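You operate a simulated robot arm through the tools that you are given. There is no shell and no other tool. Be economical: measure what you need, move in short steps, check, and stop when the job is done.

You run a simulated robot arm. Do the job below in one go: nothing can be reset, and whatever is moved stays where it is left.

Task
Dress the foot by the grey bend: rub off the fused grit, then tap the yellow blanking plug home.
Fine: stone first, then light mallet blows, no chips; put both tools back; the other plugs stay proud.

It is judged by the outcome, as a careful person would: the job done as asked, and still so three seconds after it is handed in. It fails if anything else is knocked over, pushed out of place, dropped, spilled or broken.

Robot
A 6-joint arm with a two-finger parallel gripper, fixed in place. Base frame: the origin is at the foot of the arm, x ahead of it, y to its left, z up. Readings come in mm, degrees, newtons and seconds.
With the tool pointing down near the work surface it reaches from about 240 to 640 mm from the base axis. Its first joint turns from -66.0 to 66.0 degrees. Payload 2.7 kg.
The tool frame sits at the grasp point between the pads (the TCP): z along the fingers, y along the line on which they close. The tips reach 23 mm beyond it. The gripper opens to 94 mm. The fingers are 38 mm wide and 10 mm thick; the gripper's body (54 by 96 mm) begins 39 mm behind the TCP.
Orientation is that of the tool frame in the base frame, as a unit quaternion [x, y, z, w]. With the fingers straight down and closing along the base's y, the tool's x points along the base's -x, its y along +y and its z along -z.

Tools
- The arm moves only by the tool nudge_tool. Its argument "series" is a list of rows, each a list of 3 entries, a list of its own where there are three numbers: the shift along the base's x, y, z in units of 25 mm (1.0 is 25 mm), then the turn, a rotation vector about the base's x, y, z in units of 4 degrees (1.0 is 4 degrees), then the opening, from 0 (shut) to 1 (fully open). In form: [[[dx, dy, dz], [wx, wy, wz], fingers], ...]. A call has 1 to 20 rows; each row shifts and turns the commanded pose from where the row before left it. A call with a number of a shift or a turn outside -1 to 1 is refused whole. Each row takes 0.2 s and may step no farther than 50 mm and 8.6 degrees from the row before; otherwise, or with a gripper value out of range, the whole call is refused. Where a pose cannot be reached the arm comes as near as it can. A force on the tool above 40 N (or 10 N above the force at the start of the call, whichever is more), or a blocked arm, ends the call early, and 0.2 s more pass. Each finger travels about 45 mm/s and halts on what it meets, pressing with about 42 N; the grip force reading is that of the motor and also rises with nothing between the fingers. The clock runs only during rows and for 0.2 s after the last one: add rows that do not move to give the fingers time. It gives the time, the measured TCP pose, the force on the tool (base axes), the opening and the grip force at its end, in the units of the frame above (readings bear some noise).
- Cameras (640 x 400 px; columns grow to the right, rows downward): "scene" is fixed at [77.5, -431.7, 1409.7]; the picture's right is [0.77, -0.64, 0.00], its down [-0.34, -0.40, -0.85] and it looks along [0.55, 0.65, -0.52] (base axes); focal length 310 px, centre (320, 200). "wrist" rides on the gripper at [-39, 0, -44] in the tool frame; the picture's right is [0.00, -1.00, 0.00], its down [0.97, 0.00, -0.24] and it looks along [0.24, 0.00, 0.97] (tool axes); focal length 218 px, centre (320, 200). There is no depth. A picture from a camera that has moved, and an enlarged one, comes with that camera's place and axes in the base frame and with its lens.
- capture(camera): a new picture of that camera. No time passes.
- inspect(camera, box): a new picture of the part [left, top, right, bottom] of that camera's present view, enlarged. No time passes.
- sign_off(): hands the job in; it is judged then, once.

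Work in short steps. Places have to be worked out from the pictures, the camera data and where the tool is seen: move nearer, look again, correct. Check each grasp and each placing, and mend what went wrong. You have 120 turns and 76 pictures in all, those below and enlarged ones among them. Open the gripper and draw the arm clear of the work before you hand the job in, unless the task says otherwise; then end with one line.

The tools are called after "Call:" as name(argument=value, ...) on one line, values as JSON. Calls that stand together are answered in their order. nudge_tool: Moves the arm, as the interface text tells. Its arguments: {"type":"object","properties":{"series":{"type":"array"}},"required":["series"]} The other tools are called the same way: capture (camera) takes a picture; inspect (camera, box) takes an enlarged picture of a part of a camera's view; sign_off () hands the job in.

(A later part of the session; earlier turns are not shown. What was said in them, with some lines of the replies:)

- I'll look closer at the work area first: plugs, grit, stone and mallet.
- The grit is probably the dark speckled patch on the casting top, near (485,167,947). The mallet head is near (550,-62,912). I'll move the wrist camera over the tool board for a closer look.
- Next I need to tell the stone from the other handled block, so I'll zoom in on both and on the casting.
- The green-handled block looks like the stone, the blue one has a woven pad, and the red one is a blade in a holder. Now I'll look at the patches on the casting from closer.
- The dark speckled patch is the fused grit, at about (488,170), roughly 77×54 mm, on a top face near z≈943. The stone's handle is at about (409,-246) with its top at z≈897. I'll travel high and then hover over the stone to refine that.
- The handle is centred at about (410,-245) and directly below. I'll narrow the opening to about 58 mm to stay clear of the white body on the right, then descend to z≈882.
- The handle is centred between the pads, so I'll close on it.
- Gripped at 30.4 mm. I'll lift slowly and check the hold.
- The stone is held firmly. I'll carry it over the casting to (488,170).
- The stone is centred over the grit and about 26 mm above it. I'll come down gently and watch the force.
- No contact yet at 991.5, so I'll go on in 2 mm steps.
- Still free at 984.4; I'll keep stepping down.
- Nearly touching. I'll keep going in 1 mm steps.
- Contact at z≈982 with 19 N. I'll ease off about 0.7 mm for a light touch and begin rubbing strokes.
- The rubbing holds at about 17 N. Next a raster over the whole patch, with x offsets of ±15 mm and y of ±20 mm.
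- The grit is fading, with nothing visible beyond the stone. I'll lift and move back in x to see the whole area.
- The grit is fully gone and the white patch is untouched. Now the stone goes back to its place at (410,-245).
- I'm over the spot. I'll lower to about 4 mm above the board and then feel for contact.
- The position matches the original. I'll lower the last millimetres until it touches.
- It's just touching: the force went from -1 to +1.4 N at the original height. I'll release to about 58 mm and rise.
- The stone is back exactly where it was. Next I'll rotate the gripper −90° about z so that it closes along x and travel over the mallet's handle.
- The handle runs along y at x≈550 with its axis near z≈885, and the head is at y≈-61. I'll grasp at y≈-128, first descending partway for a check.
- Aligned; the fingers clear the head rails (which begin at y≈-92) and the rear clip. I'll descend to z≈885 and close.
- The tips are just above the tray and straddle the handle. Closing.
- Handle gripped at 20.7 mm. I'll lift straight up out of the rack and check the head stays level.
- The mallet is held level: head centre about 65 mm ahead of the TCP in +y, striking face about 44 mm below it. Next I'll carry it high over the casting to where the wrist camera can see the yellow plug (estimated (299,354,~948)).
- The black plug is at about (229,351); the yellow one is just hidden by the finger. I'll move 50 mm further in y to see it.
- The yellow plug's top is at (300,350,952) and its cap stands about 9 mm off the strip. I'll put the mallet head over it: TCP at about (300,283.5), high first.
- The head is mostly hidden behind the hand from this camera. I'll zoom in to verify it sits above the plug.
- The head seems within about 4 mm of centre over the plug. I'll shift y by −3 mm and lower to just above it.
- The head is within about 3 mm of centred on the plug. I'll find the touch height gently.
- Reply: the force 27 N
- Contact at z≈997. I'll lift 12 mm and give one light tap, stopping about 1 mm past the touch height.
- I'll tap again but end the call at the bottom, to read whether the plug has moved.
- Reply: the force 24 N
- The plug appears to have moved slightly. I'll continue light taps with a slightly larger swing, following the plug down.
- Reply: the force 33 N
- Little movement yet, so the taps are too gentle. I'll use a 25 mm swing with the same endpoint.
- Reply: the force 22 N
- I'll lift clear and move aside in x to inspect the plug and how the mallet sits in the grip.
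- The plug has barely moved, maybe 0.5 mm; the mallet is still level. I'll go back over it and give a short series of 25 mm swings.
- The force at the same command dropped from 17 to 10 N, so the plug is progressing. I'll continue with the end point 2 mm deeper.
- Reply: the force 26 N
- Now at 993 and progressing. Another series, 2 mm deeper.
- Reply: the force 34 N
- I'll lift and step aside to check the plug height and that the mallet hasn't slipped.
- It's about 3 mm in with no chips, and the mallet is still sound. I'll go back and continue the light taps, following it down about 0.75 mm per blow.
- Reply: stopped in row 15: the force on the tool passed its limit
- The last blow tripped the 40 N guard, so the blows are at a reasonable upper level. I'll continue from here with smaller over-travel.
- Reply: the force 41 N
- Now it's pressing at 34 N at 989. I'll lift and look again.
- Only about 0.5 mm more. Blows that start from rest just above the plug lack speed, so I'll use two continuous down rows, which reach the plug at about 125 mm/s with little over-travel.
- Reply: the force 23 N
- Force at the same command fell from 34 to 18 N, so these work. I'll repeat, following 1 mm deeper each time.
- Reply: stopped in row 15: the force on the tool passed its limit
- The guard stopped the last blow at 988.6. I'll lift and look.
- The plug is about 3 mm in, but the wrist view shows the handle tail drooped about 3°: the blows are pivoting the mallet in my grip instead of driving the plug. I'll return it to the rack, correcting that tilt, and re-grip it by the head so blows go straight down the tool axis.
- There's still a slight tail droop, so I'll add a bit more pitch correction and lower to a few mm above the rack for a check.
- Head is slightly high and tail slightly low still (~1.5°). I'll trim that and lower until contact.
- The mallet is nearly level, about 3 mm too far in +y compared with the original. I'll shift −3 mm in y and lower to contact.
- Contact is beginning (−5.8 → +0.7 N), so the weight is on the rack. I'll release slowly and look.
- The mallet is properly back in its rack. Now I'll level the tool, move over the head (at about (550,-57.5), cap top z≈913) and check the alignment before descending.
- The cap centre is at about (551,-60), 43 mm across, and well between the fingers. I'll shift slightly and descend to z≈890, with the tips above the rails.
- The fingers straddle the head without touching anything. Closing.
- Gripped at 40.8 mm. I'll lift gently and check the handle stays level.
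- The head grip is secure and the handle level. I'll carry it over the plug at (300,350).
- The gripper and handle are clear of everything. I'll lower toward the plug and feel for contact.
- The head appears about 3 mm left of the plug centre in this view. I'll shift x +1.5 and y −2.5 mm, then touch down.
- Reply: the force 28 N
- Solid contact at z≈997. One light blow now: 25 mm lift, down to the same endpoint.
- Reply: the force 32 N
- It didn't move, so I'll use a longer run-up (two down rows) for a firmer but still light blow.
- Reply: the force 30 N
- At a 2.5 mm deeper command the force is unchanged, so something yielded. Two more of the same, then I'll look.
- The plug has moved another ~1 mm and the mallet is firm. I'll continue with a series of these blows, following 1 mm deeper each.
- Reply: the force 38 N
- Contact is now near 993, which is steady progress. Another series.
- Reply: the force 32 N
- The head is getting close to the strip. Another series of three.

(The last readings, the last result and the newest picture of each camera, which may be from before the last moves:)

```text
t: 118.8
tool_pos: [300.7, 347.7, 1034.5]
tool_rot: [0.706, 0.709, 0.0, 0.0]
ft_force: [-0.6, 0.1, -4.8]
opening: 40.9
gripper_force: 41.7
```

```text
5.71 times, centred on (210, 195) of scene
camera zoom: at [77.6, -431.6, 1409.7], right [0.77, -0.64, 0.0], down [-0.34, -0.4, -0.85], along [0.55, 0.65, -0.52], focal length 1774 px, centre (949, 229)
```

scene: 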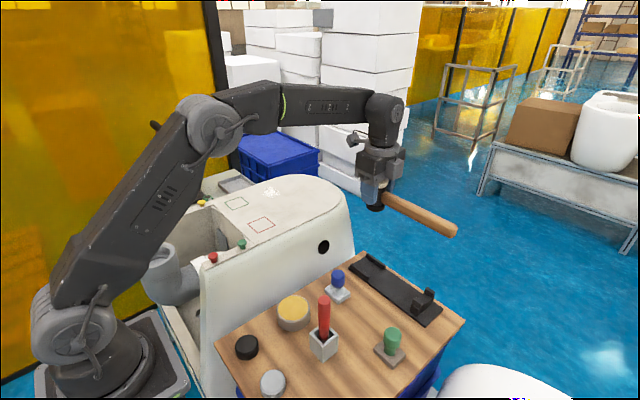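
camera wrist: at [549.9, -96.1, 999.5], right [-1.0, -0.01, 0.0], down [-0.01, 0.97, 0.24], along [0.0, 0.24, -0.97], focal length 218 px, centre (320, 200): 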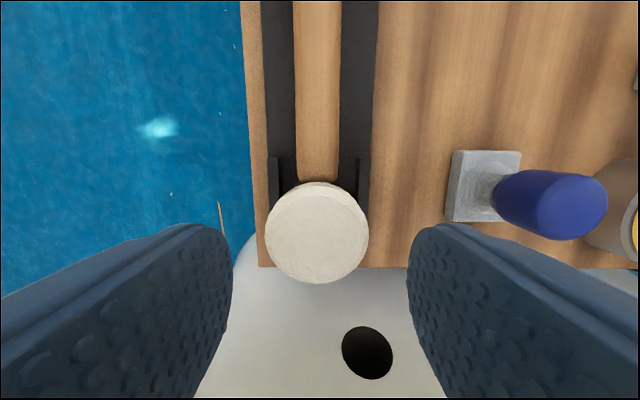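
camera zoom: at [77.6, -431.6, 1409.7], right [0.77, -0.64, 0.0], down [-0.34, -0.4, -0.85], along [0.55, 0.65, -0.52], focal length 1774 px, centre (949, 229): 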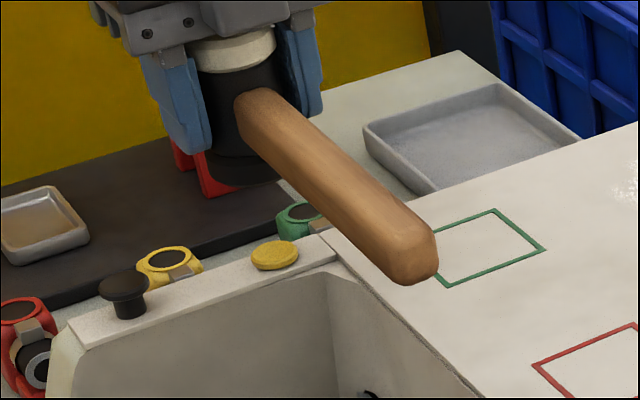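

The plug now looks seated or nearly so. I'll zoom in tight to check for any gap or chips.

Call:
inspect(camera="scene", box=[200, 190, 230, 210])

```text
16.00 times, centred on (215, 200) of scene
camera zoom: at [77.6, -431.6, 1409.7], right [0.77, -0.64, 0.0], down [-0.34, -0.4, -0.85], along [0.55, 0.65, -0.52], focal length 4968 px, centre (2000, 200)
```

zoom: 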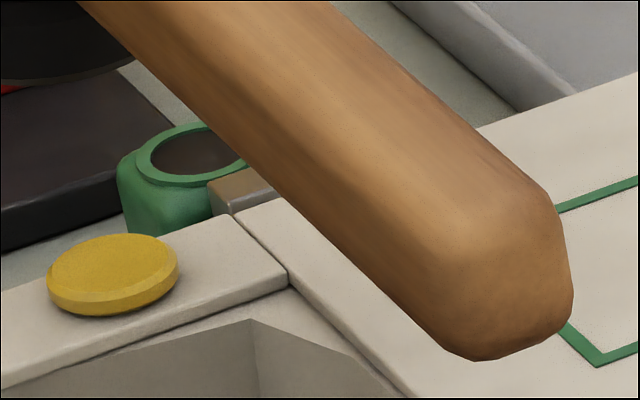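

There's only a thin contact shadow, so it's essentially home. One last blow at the same depth, reading the force to confirm it's bottomed.

Call:
nudge_tool(series=[[[0, 0, -1], [0, 0, 0], 0.35], [[0, 0, -0.98], [0, 0, 0], 0.35]])

Call:
nudge_tool(series=[[[0, 0, 1], [0, 0, 0], 0.35], [[0, 0, 1], [0, 0, 0], 0.35], [[0, 0, 0], [0, 0, 0], 0.35]])

Call:
inspect(camera="scene", box=[200, 190, 230, 210])

```text
t: 119.4
tool_pos: [301.6, 348.6, 988.5]
tool_rot: [0.705, 0.709, 0.001, 0.001]
ft_force: [-10.7, -9.0, 24.6]
opening: 40.9
gripper_force: 42.1
```

```text
t: 120.2
tool_pos: [301.9, 347.6, 1035.4]
tool_rot: [0.705, 0.709, 0.0, 0.001]
ft_force: [-1.0, -0.6, -5.2]
opening: 40.9
gripper_force: 41.9
```

```text
16.00 times, centred on (215, 200) of scene
camera zoom: at [77.6, -431.6, 1409.7], right [0.77, -0.64, 0.0], down [-0.34, -0.4, -0.85], along [0.55, 0.65, -0.52], focal length 4968 px, centre (2000, 200)
```

zoom: 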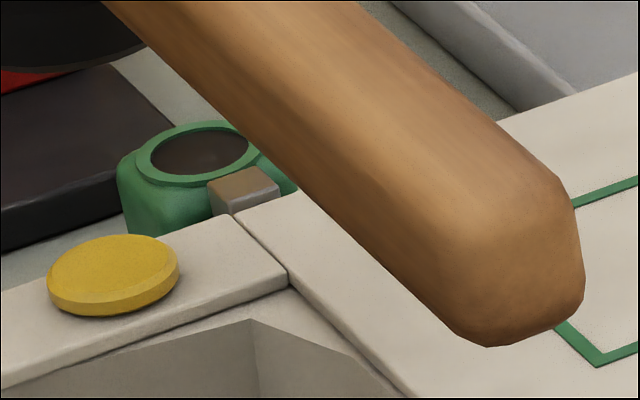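

The plug didn't budge under the last blow, so it's home with no chips. Now I'll carry the mallet back above its rack.

Call:
nudge_tool(series=[[[0, 0, 0.8], [0, 0, 0], 0.35], [[0, 0, 0.8], [0, 0, 0], 0.35], [[0.588, -0.963, 0], [0, 0, 0], 0.35], [[0.588, -0.963, 0], [0, 0, 0], 0.35], [[0.588, -0.963, 0], [0, 0, 0], 0.35], [[0.588, -0.963, 0], [0, 0, 0], 0.35], [[0.588, -0.963, 0], [0, 0, 0], 0.35], [[0.588, -0.963, 0], [0, 0, 0], 0.35], [[0.588, -0.963, 0], [0, 0, 0], 0.35], [[0.588, -0.963, 0], [0, 0, 0], 0.35], [[0.588, -0.963, 0], [0, 0, 0], 0.35], [[0.588, -0.963, 0], [0, 0, 0], 0.35], [[0.588, -0.963, 0], [0, 0, 0], 0.35], [[0.588, -0.963, 0], [0, 0, 0], 0.35], [[0.588, -0.963, 0], [0, 0, 0], 0.35], [[0.588, -0.963, 0], [0, 0, 0], 0.35], [[0.588, -0.963, 0], [0, 0, 0], 0.35], [[0.588, -0.963, 0], [0, 0, 0], 0.35], [[0.588, -0.963, 0], [0, 0, 0], 0.35], [[0, 0, 0], [0, 0, 0], 0.35]])

Call:
nudge_tool(series=[[[0, 0, -1], [0, 0, 0], 0.35], [[0, 0, -1], [0, 0, 0], 0.35], [[0, 0, -1], [0, 0, 0], 0.35], [[0, 0, -1], [0, 0, 0], 0.35], [[0, 0, 0], [0, 0, 0], 0.35]])

Call:
capture(camera="wrist")

Call:
inspect(camera="scene", box=[340, 200, 460, 320])

```text
t: 124.4
tool_pos: [551.9, -60.9, 1074.3]
tool_rot: [0.706, 0.709, -0.001, 0.001]
ft_force: [-0.7, -0.3, -4.9]
opening: 40.7
gripper_force: 42.1
```

```text
t: 125.6
tool_pos: [551.9, -60.2, 976.4]
tool_rot: [0.706, 0.709, -0.001, 0.0]
ft_force: [0.0, 0.2, -4.4]
opening: 40.6
gripper_force: 42.2
```

```text
7 pictures are left
camera wrist: at [553.2, -99.6, 1018.6], right [-1.0, -0.01, 0.0], down [-0.01, 0.97, 0.24], along [0.0, 0.24, -0.97], focal length 218 px, centre (320, 200)
```

wrist: 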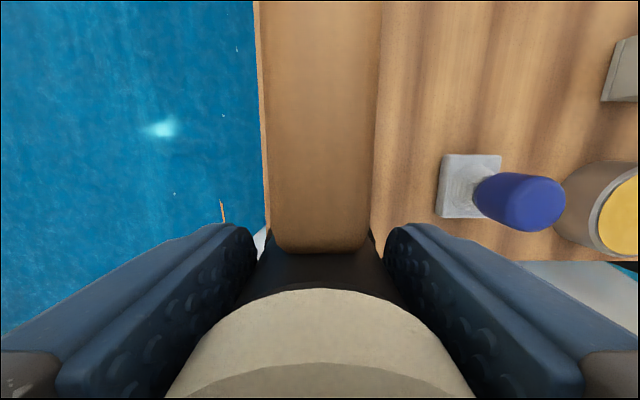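

```text
3.33 times, centred on (400, 260) of scene
camera zoom: at [77.6, -431.7, 1409.7], right [0.77, -0.64, 0.0], down [-0.34, -0.4, -0.85], along [0.55, 0.65, -0.52], focal length 1035 px, centre (53, 0)
```

zoom: 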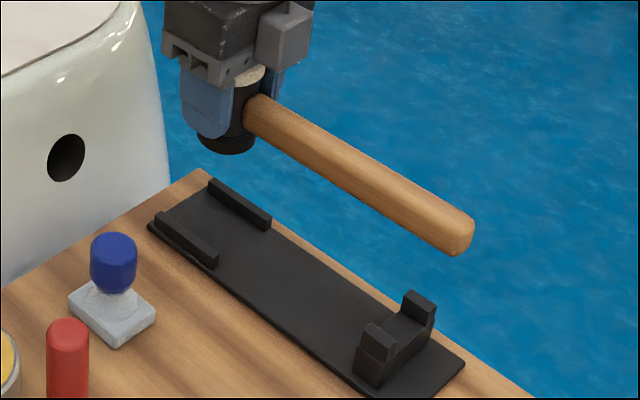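

The mallet hangs straight and level. I'll lower it to just above the rack.

Call:
nudge_tool(series=[[[-0.04, 0, -1], [0, 0, 0], 0.35], [[0, 0, -1], [0, 0, 0], 0.35], [[0, 0, -0.8], [0, 0, 0], 0.35], [[0, 0, -0.3], [0, 0, 0], 0.35], [[0, 0, 0], [0, 0, 0], 0.35]])

Call:
inspect(camera="scene", box=[340, 220, 460, 340])

```text
t: 126.8
tool_pos: [549.7, -60.4, 898.0]
tool_rot: [0.705, 0.709, -0.001, 0.0]
ft_force: [-0.7, -0.8, -4.8]
opening: 40.6
gripper_force: 42.0
```

```text
3.33 times, centred on (400, 280) of scene
camera zoom: at [77.6, -431.7, 1409.7], right [0.77, -0.64, 0.0], down [-0.34, -0.4, -0.85], along [0.55, 0.65, -0.52], focal length 1035 px, centre (53, -67)
```

zoom: 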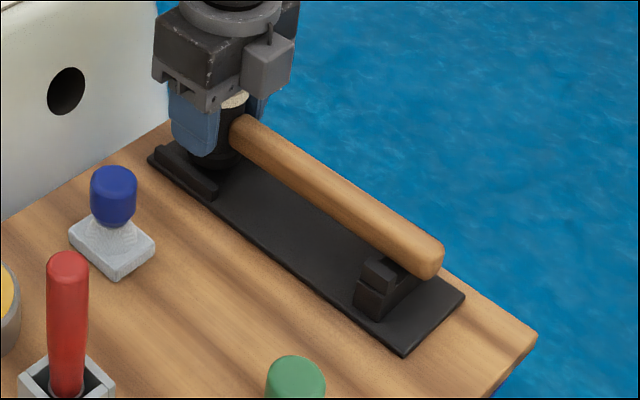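

Aligned with the clip and rails. Lowering to contact in small steps.

Call:
nudge_tool(series=[[[0, 0, -0.12], [0, 0, 0], 0.35], [[0, 0, -0.08], [0, 0, 0], 0.35], [[0, 0, -0.04], [0, 0, 0], 0.35], [[0, 0, 0], [0, 0, 0], 0.35]])

```text
t: 127.8
tool_pos: [550.6, -60.7, 892.7]
tool_rot: [0.705, 0.709, 0.0, 0.0]
ft_force: [-0.2, 0.4, -5.3]
opening: 40.7
gripper_force: 41.6
```

Call:
nudge_tool(series=[[[0, 0, -0.05], [0, 0, 0], 0.35], [[0, 0, -0.04], [0, 0, 0], 0.35], [[0, 0, 0], [0, 0, 0], 0.35]])

```text
t: 128.6
tool_pos: [549.8, -61.6, 889.3]
tool_rot: [0.705, 0.709, -0.001, 0.001]
ft_force: [-0.8, -0.5, -2.4]
opening: 40.9
gripper_force: 42.0
```

Weight is starting to transfer (−5.3 → −2.4 N). One more millimetre.

Call:
nudge_tool(series=[[[0, 0, -0.03], [0, 0, 0], 0.35], [[0, 0, 0], [0, 0, 0], 0.35]])

```text
t: 129.2
tool_pos: [550.0, -60.7, 889.5]
tool_rot: [0.705, 0.709, -0.001, 0.001]
ft_force: [-3.5, -0.7, 5.0]
opening: 40.9
gripper_force: 41.8
```

Seated on the rack. I'll open to 58 mm and rise straight up.

Call:
nudge_tool(series=[[[0, 0, 0], [0, 0, 0], 0.5], [[0, 0, 0], [0, 0, 0], 0.6], [[0, 0, 0], [0, 0, 0], 0.6], [[0, 0, 0.4], [0, 0, 0], 0.6], [[0, 0, 1], [0, 0, 0], 0.6], [[0, 0, 1], [0, 0, 0], 0.6], [[0, 0, 1], [0, 0, 0], 0.6], [[0, 0, 1], [0, 0, 0], 0.6], [[0, 0, 1], [0, 0, 0], 0.6], [[0, 0, 1], [0, 0, 0], 0.6]])

Call:
inspect(camera="scene", box=[340, 220, 460, 340])

Call:
capture(camera="wrist")

```text
t: 131.4
tool_pos: [548.2, -62.1, 1050.2]
tool_rot: [0.705, 0.709, -0.001, 0.0]
ft_force: [-0.5, 0.0, 0.2]
opening: 56.2
gripper_force: 0.1
```

```text
3.33 times, centred on (400, 280) of scene
camera zoom: at [77.5, -431.7, 1409.7], right [0.77, -0.64, 0.0], down [-0.34, -0.4, -0.85], along [0.55, 0.65, -0.52], focal length 1035 px, centre (53, -67)
```

zoom: 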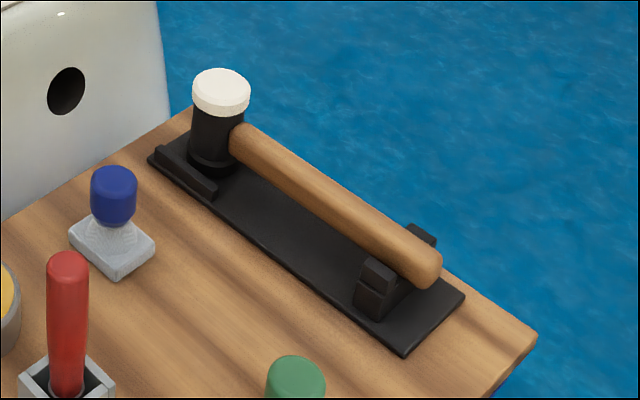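

```text
3 pictures are left
camera wrist: at [550.3, -99.5, 1091.7], right [-1.0, -0.01, 0.0], down [0.0, 0.97, 0.24], along [0.0, 0.24, -0.97], focal length 218 px, centre (320, 200)
```

wrist: 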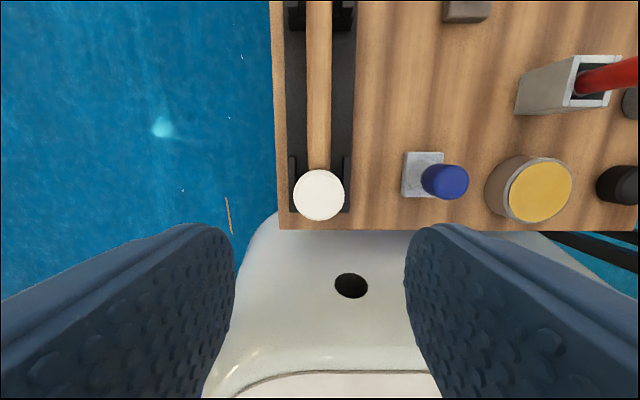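

Mallet and stone are both back in place. I'll raise the arm clear, open the gripper, and take a final look.

Call:
nudge_tool(series=[[[-0.8, 0.4, 1], [0, 0, 0], 0.8], [[-0.8, 0.4, 1], [0, 0, 0], 1], [[-0.8, 0.4, 1], [0, 0, 0], 1], [[-0.8, 0.4, 1], [0, 0, 0], 1], [[-0.8, 0.4, 1], [0, 0, 0], 1], [[-0.8, 0.4, 0.5], [0, 0, 0], 1], [[0, 0, 0], [0, 0, 0], 1]])

Call:
capture(camera="scene")

Call:
inspect(camera="scene", box=[180, 160, 320, 270])

```text
t: 133.0
tool_pos: [431.4, -2.0, 1185.1]
tool_rot: [0.706, 0.709, 0.0, 0.001]
ft_force: [-1.9, 0.8, 0.4]
opening: 93.6
gripper_force: 0.1
```

```text
2 pictures are left
```

scene: 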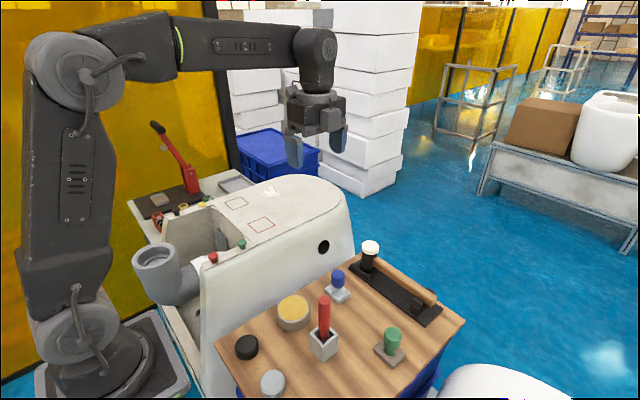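

```text
3.64 times, centred on (250, 215) of scene
camera zoom: at [77.5, -431.7, 1409.7], right [0.77, -0.64, 0.0], down [-0.34, -0.4, -0.85], along [0.55, 0.65, -0.52], focal length 1129 px, centre (574, 146)
```

zoom: 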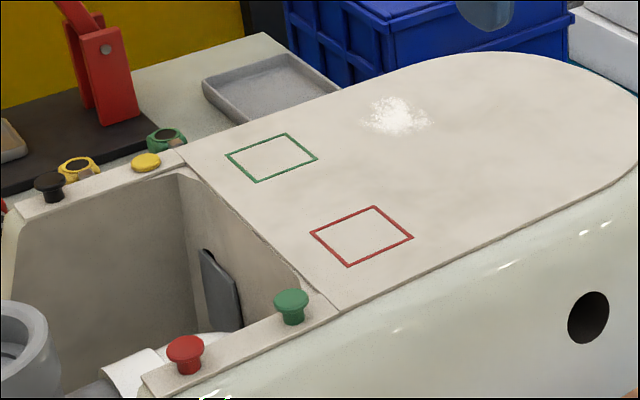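

The grit is gone, the yellow plug is home, the black, green and red plugs are still proud, both tools are back and the arm is clear. Handing in.

Call:
sign_off()

```text
The job is handed in.
```

I rubbed the fused grit off with the stone, then tapped the yellow plug home with light mallet blows. No chips are visible, both tools are back in their places, and the other plugs are still proud.
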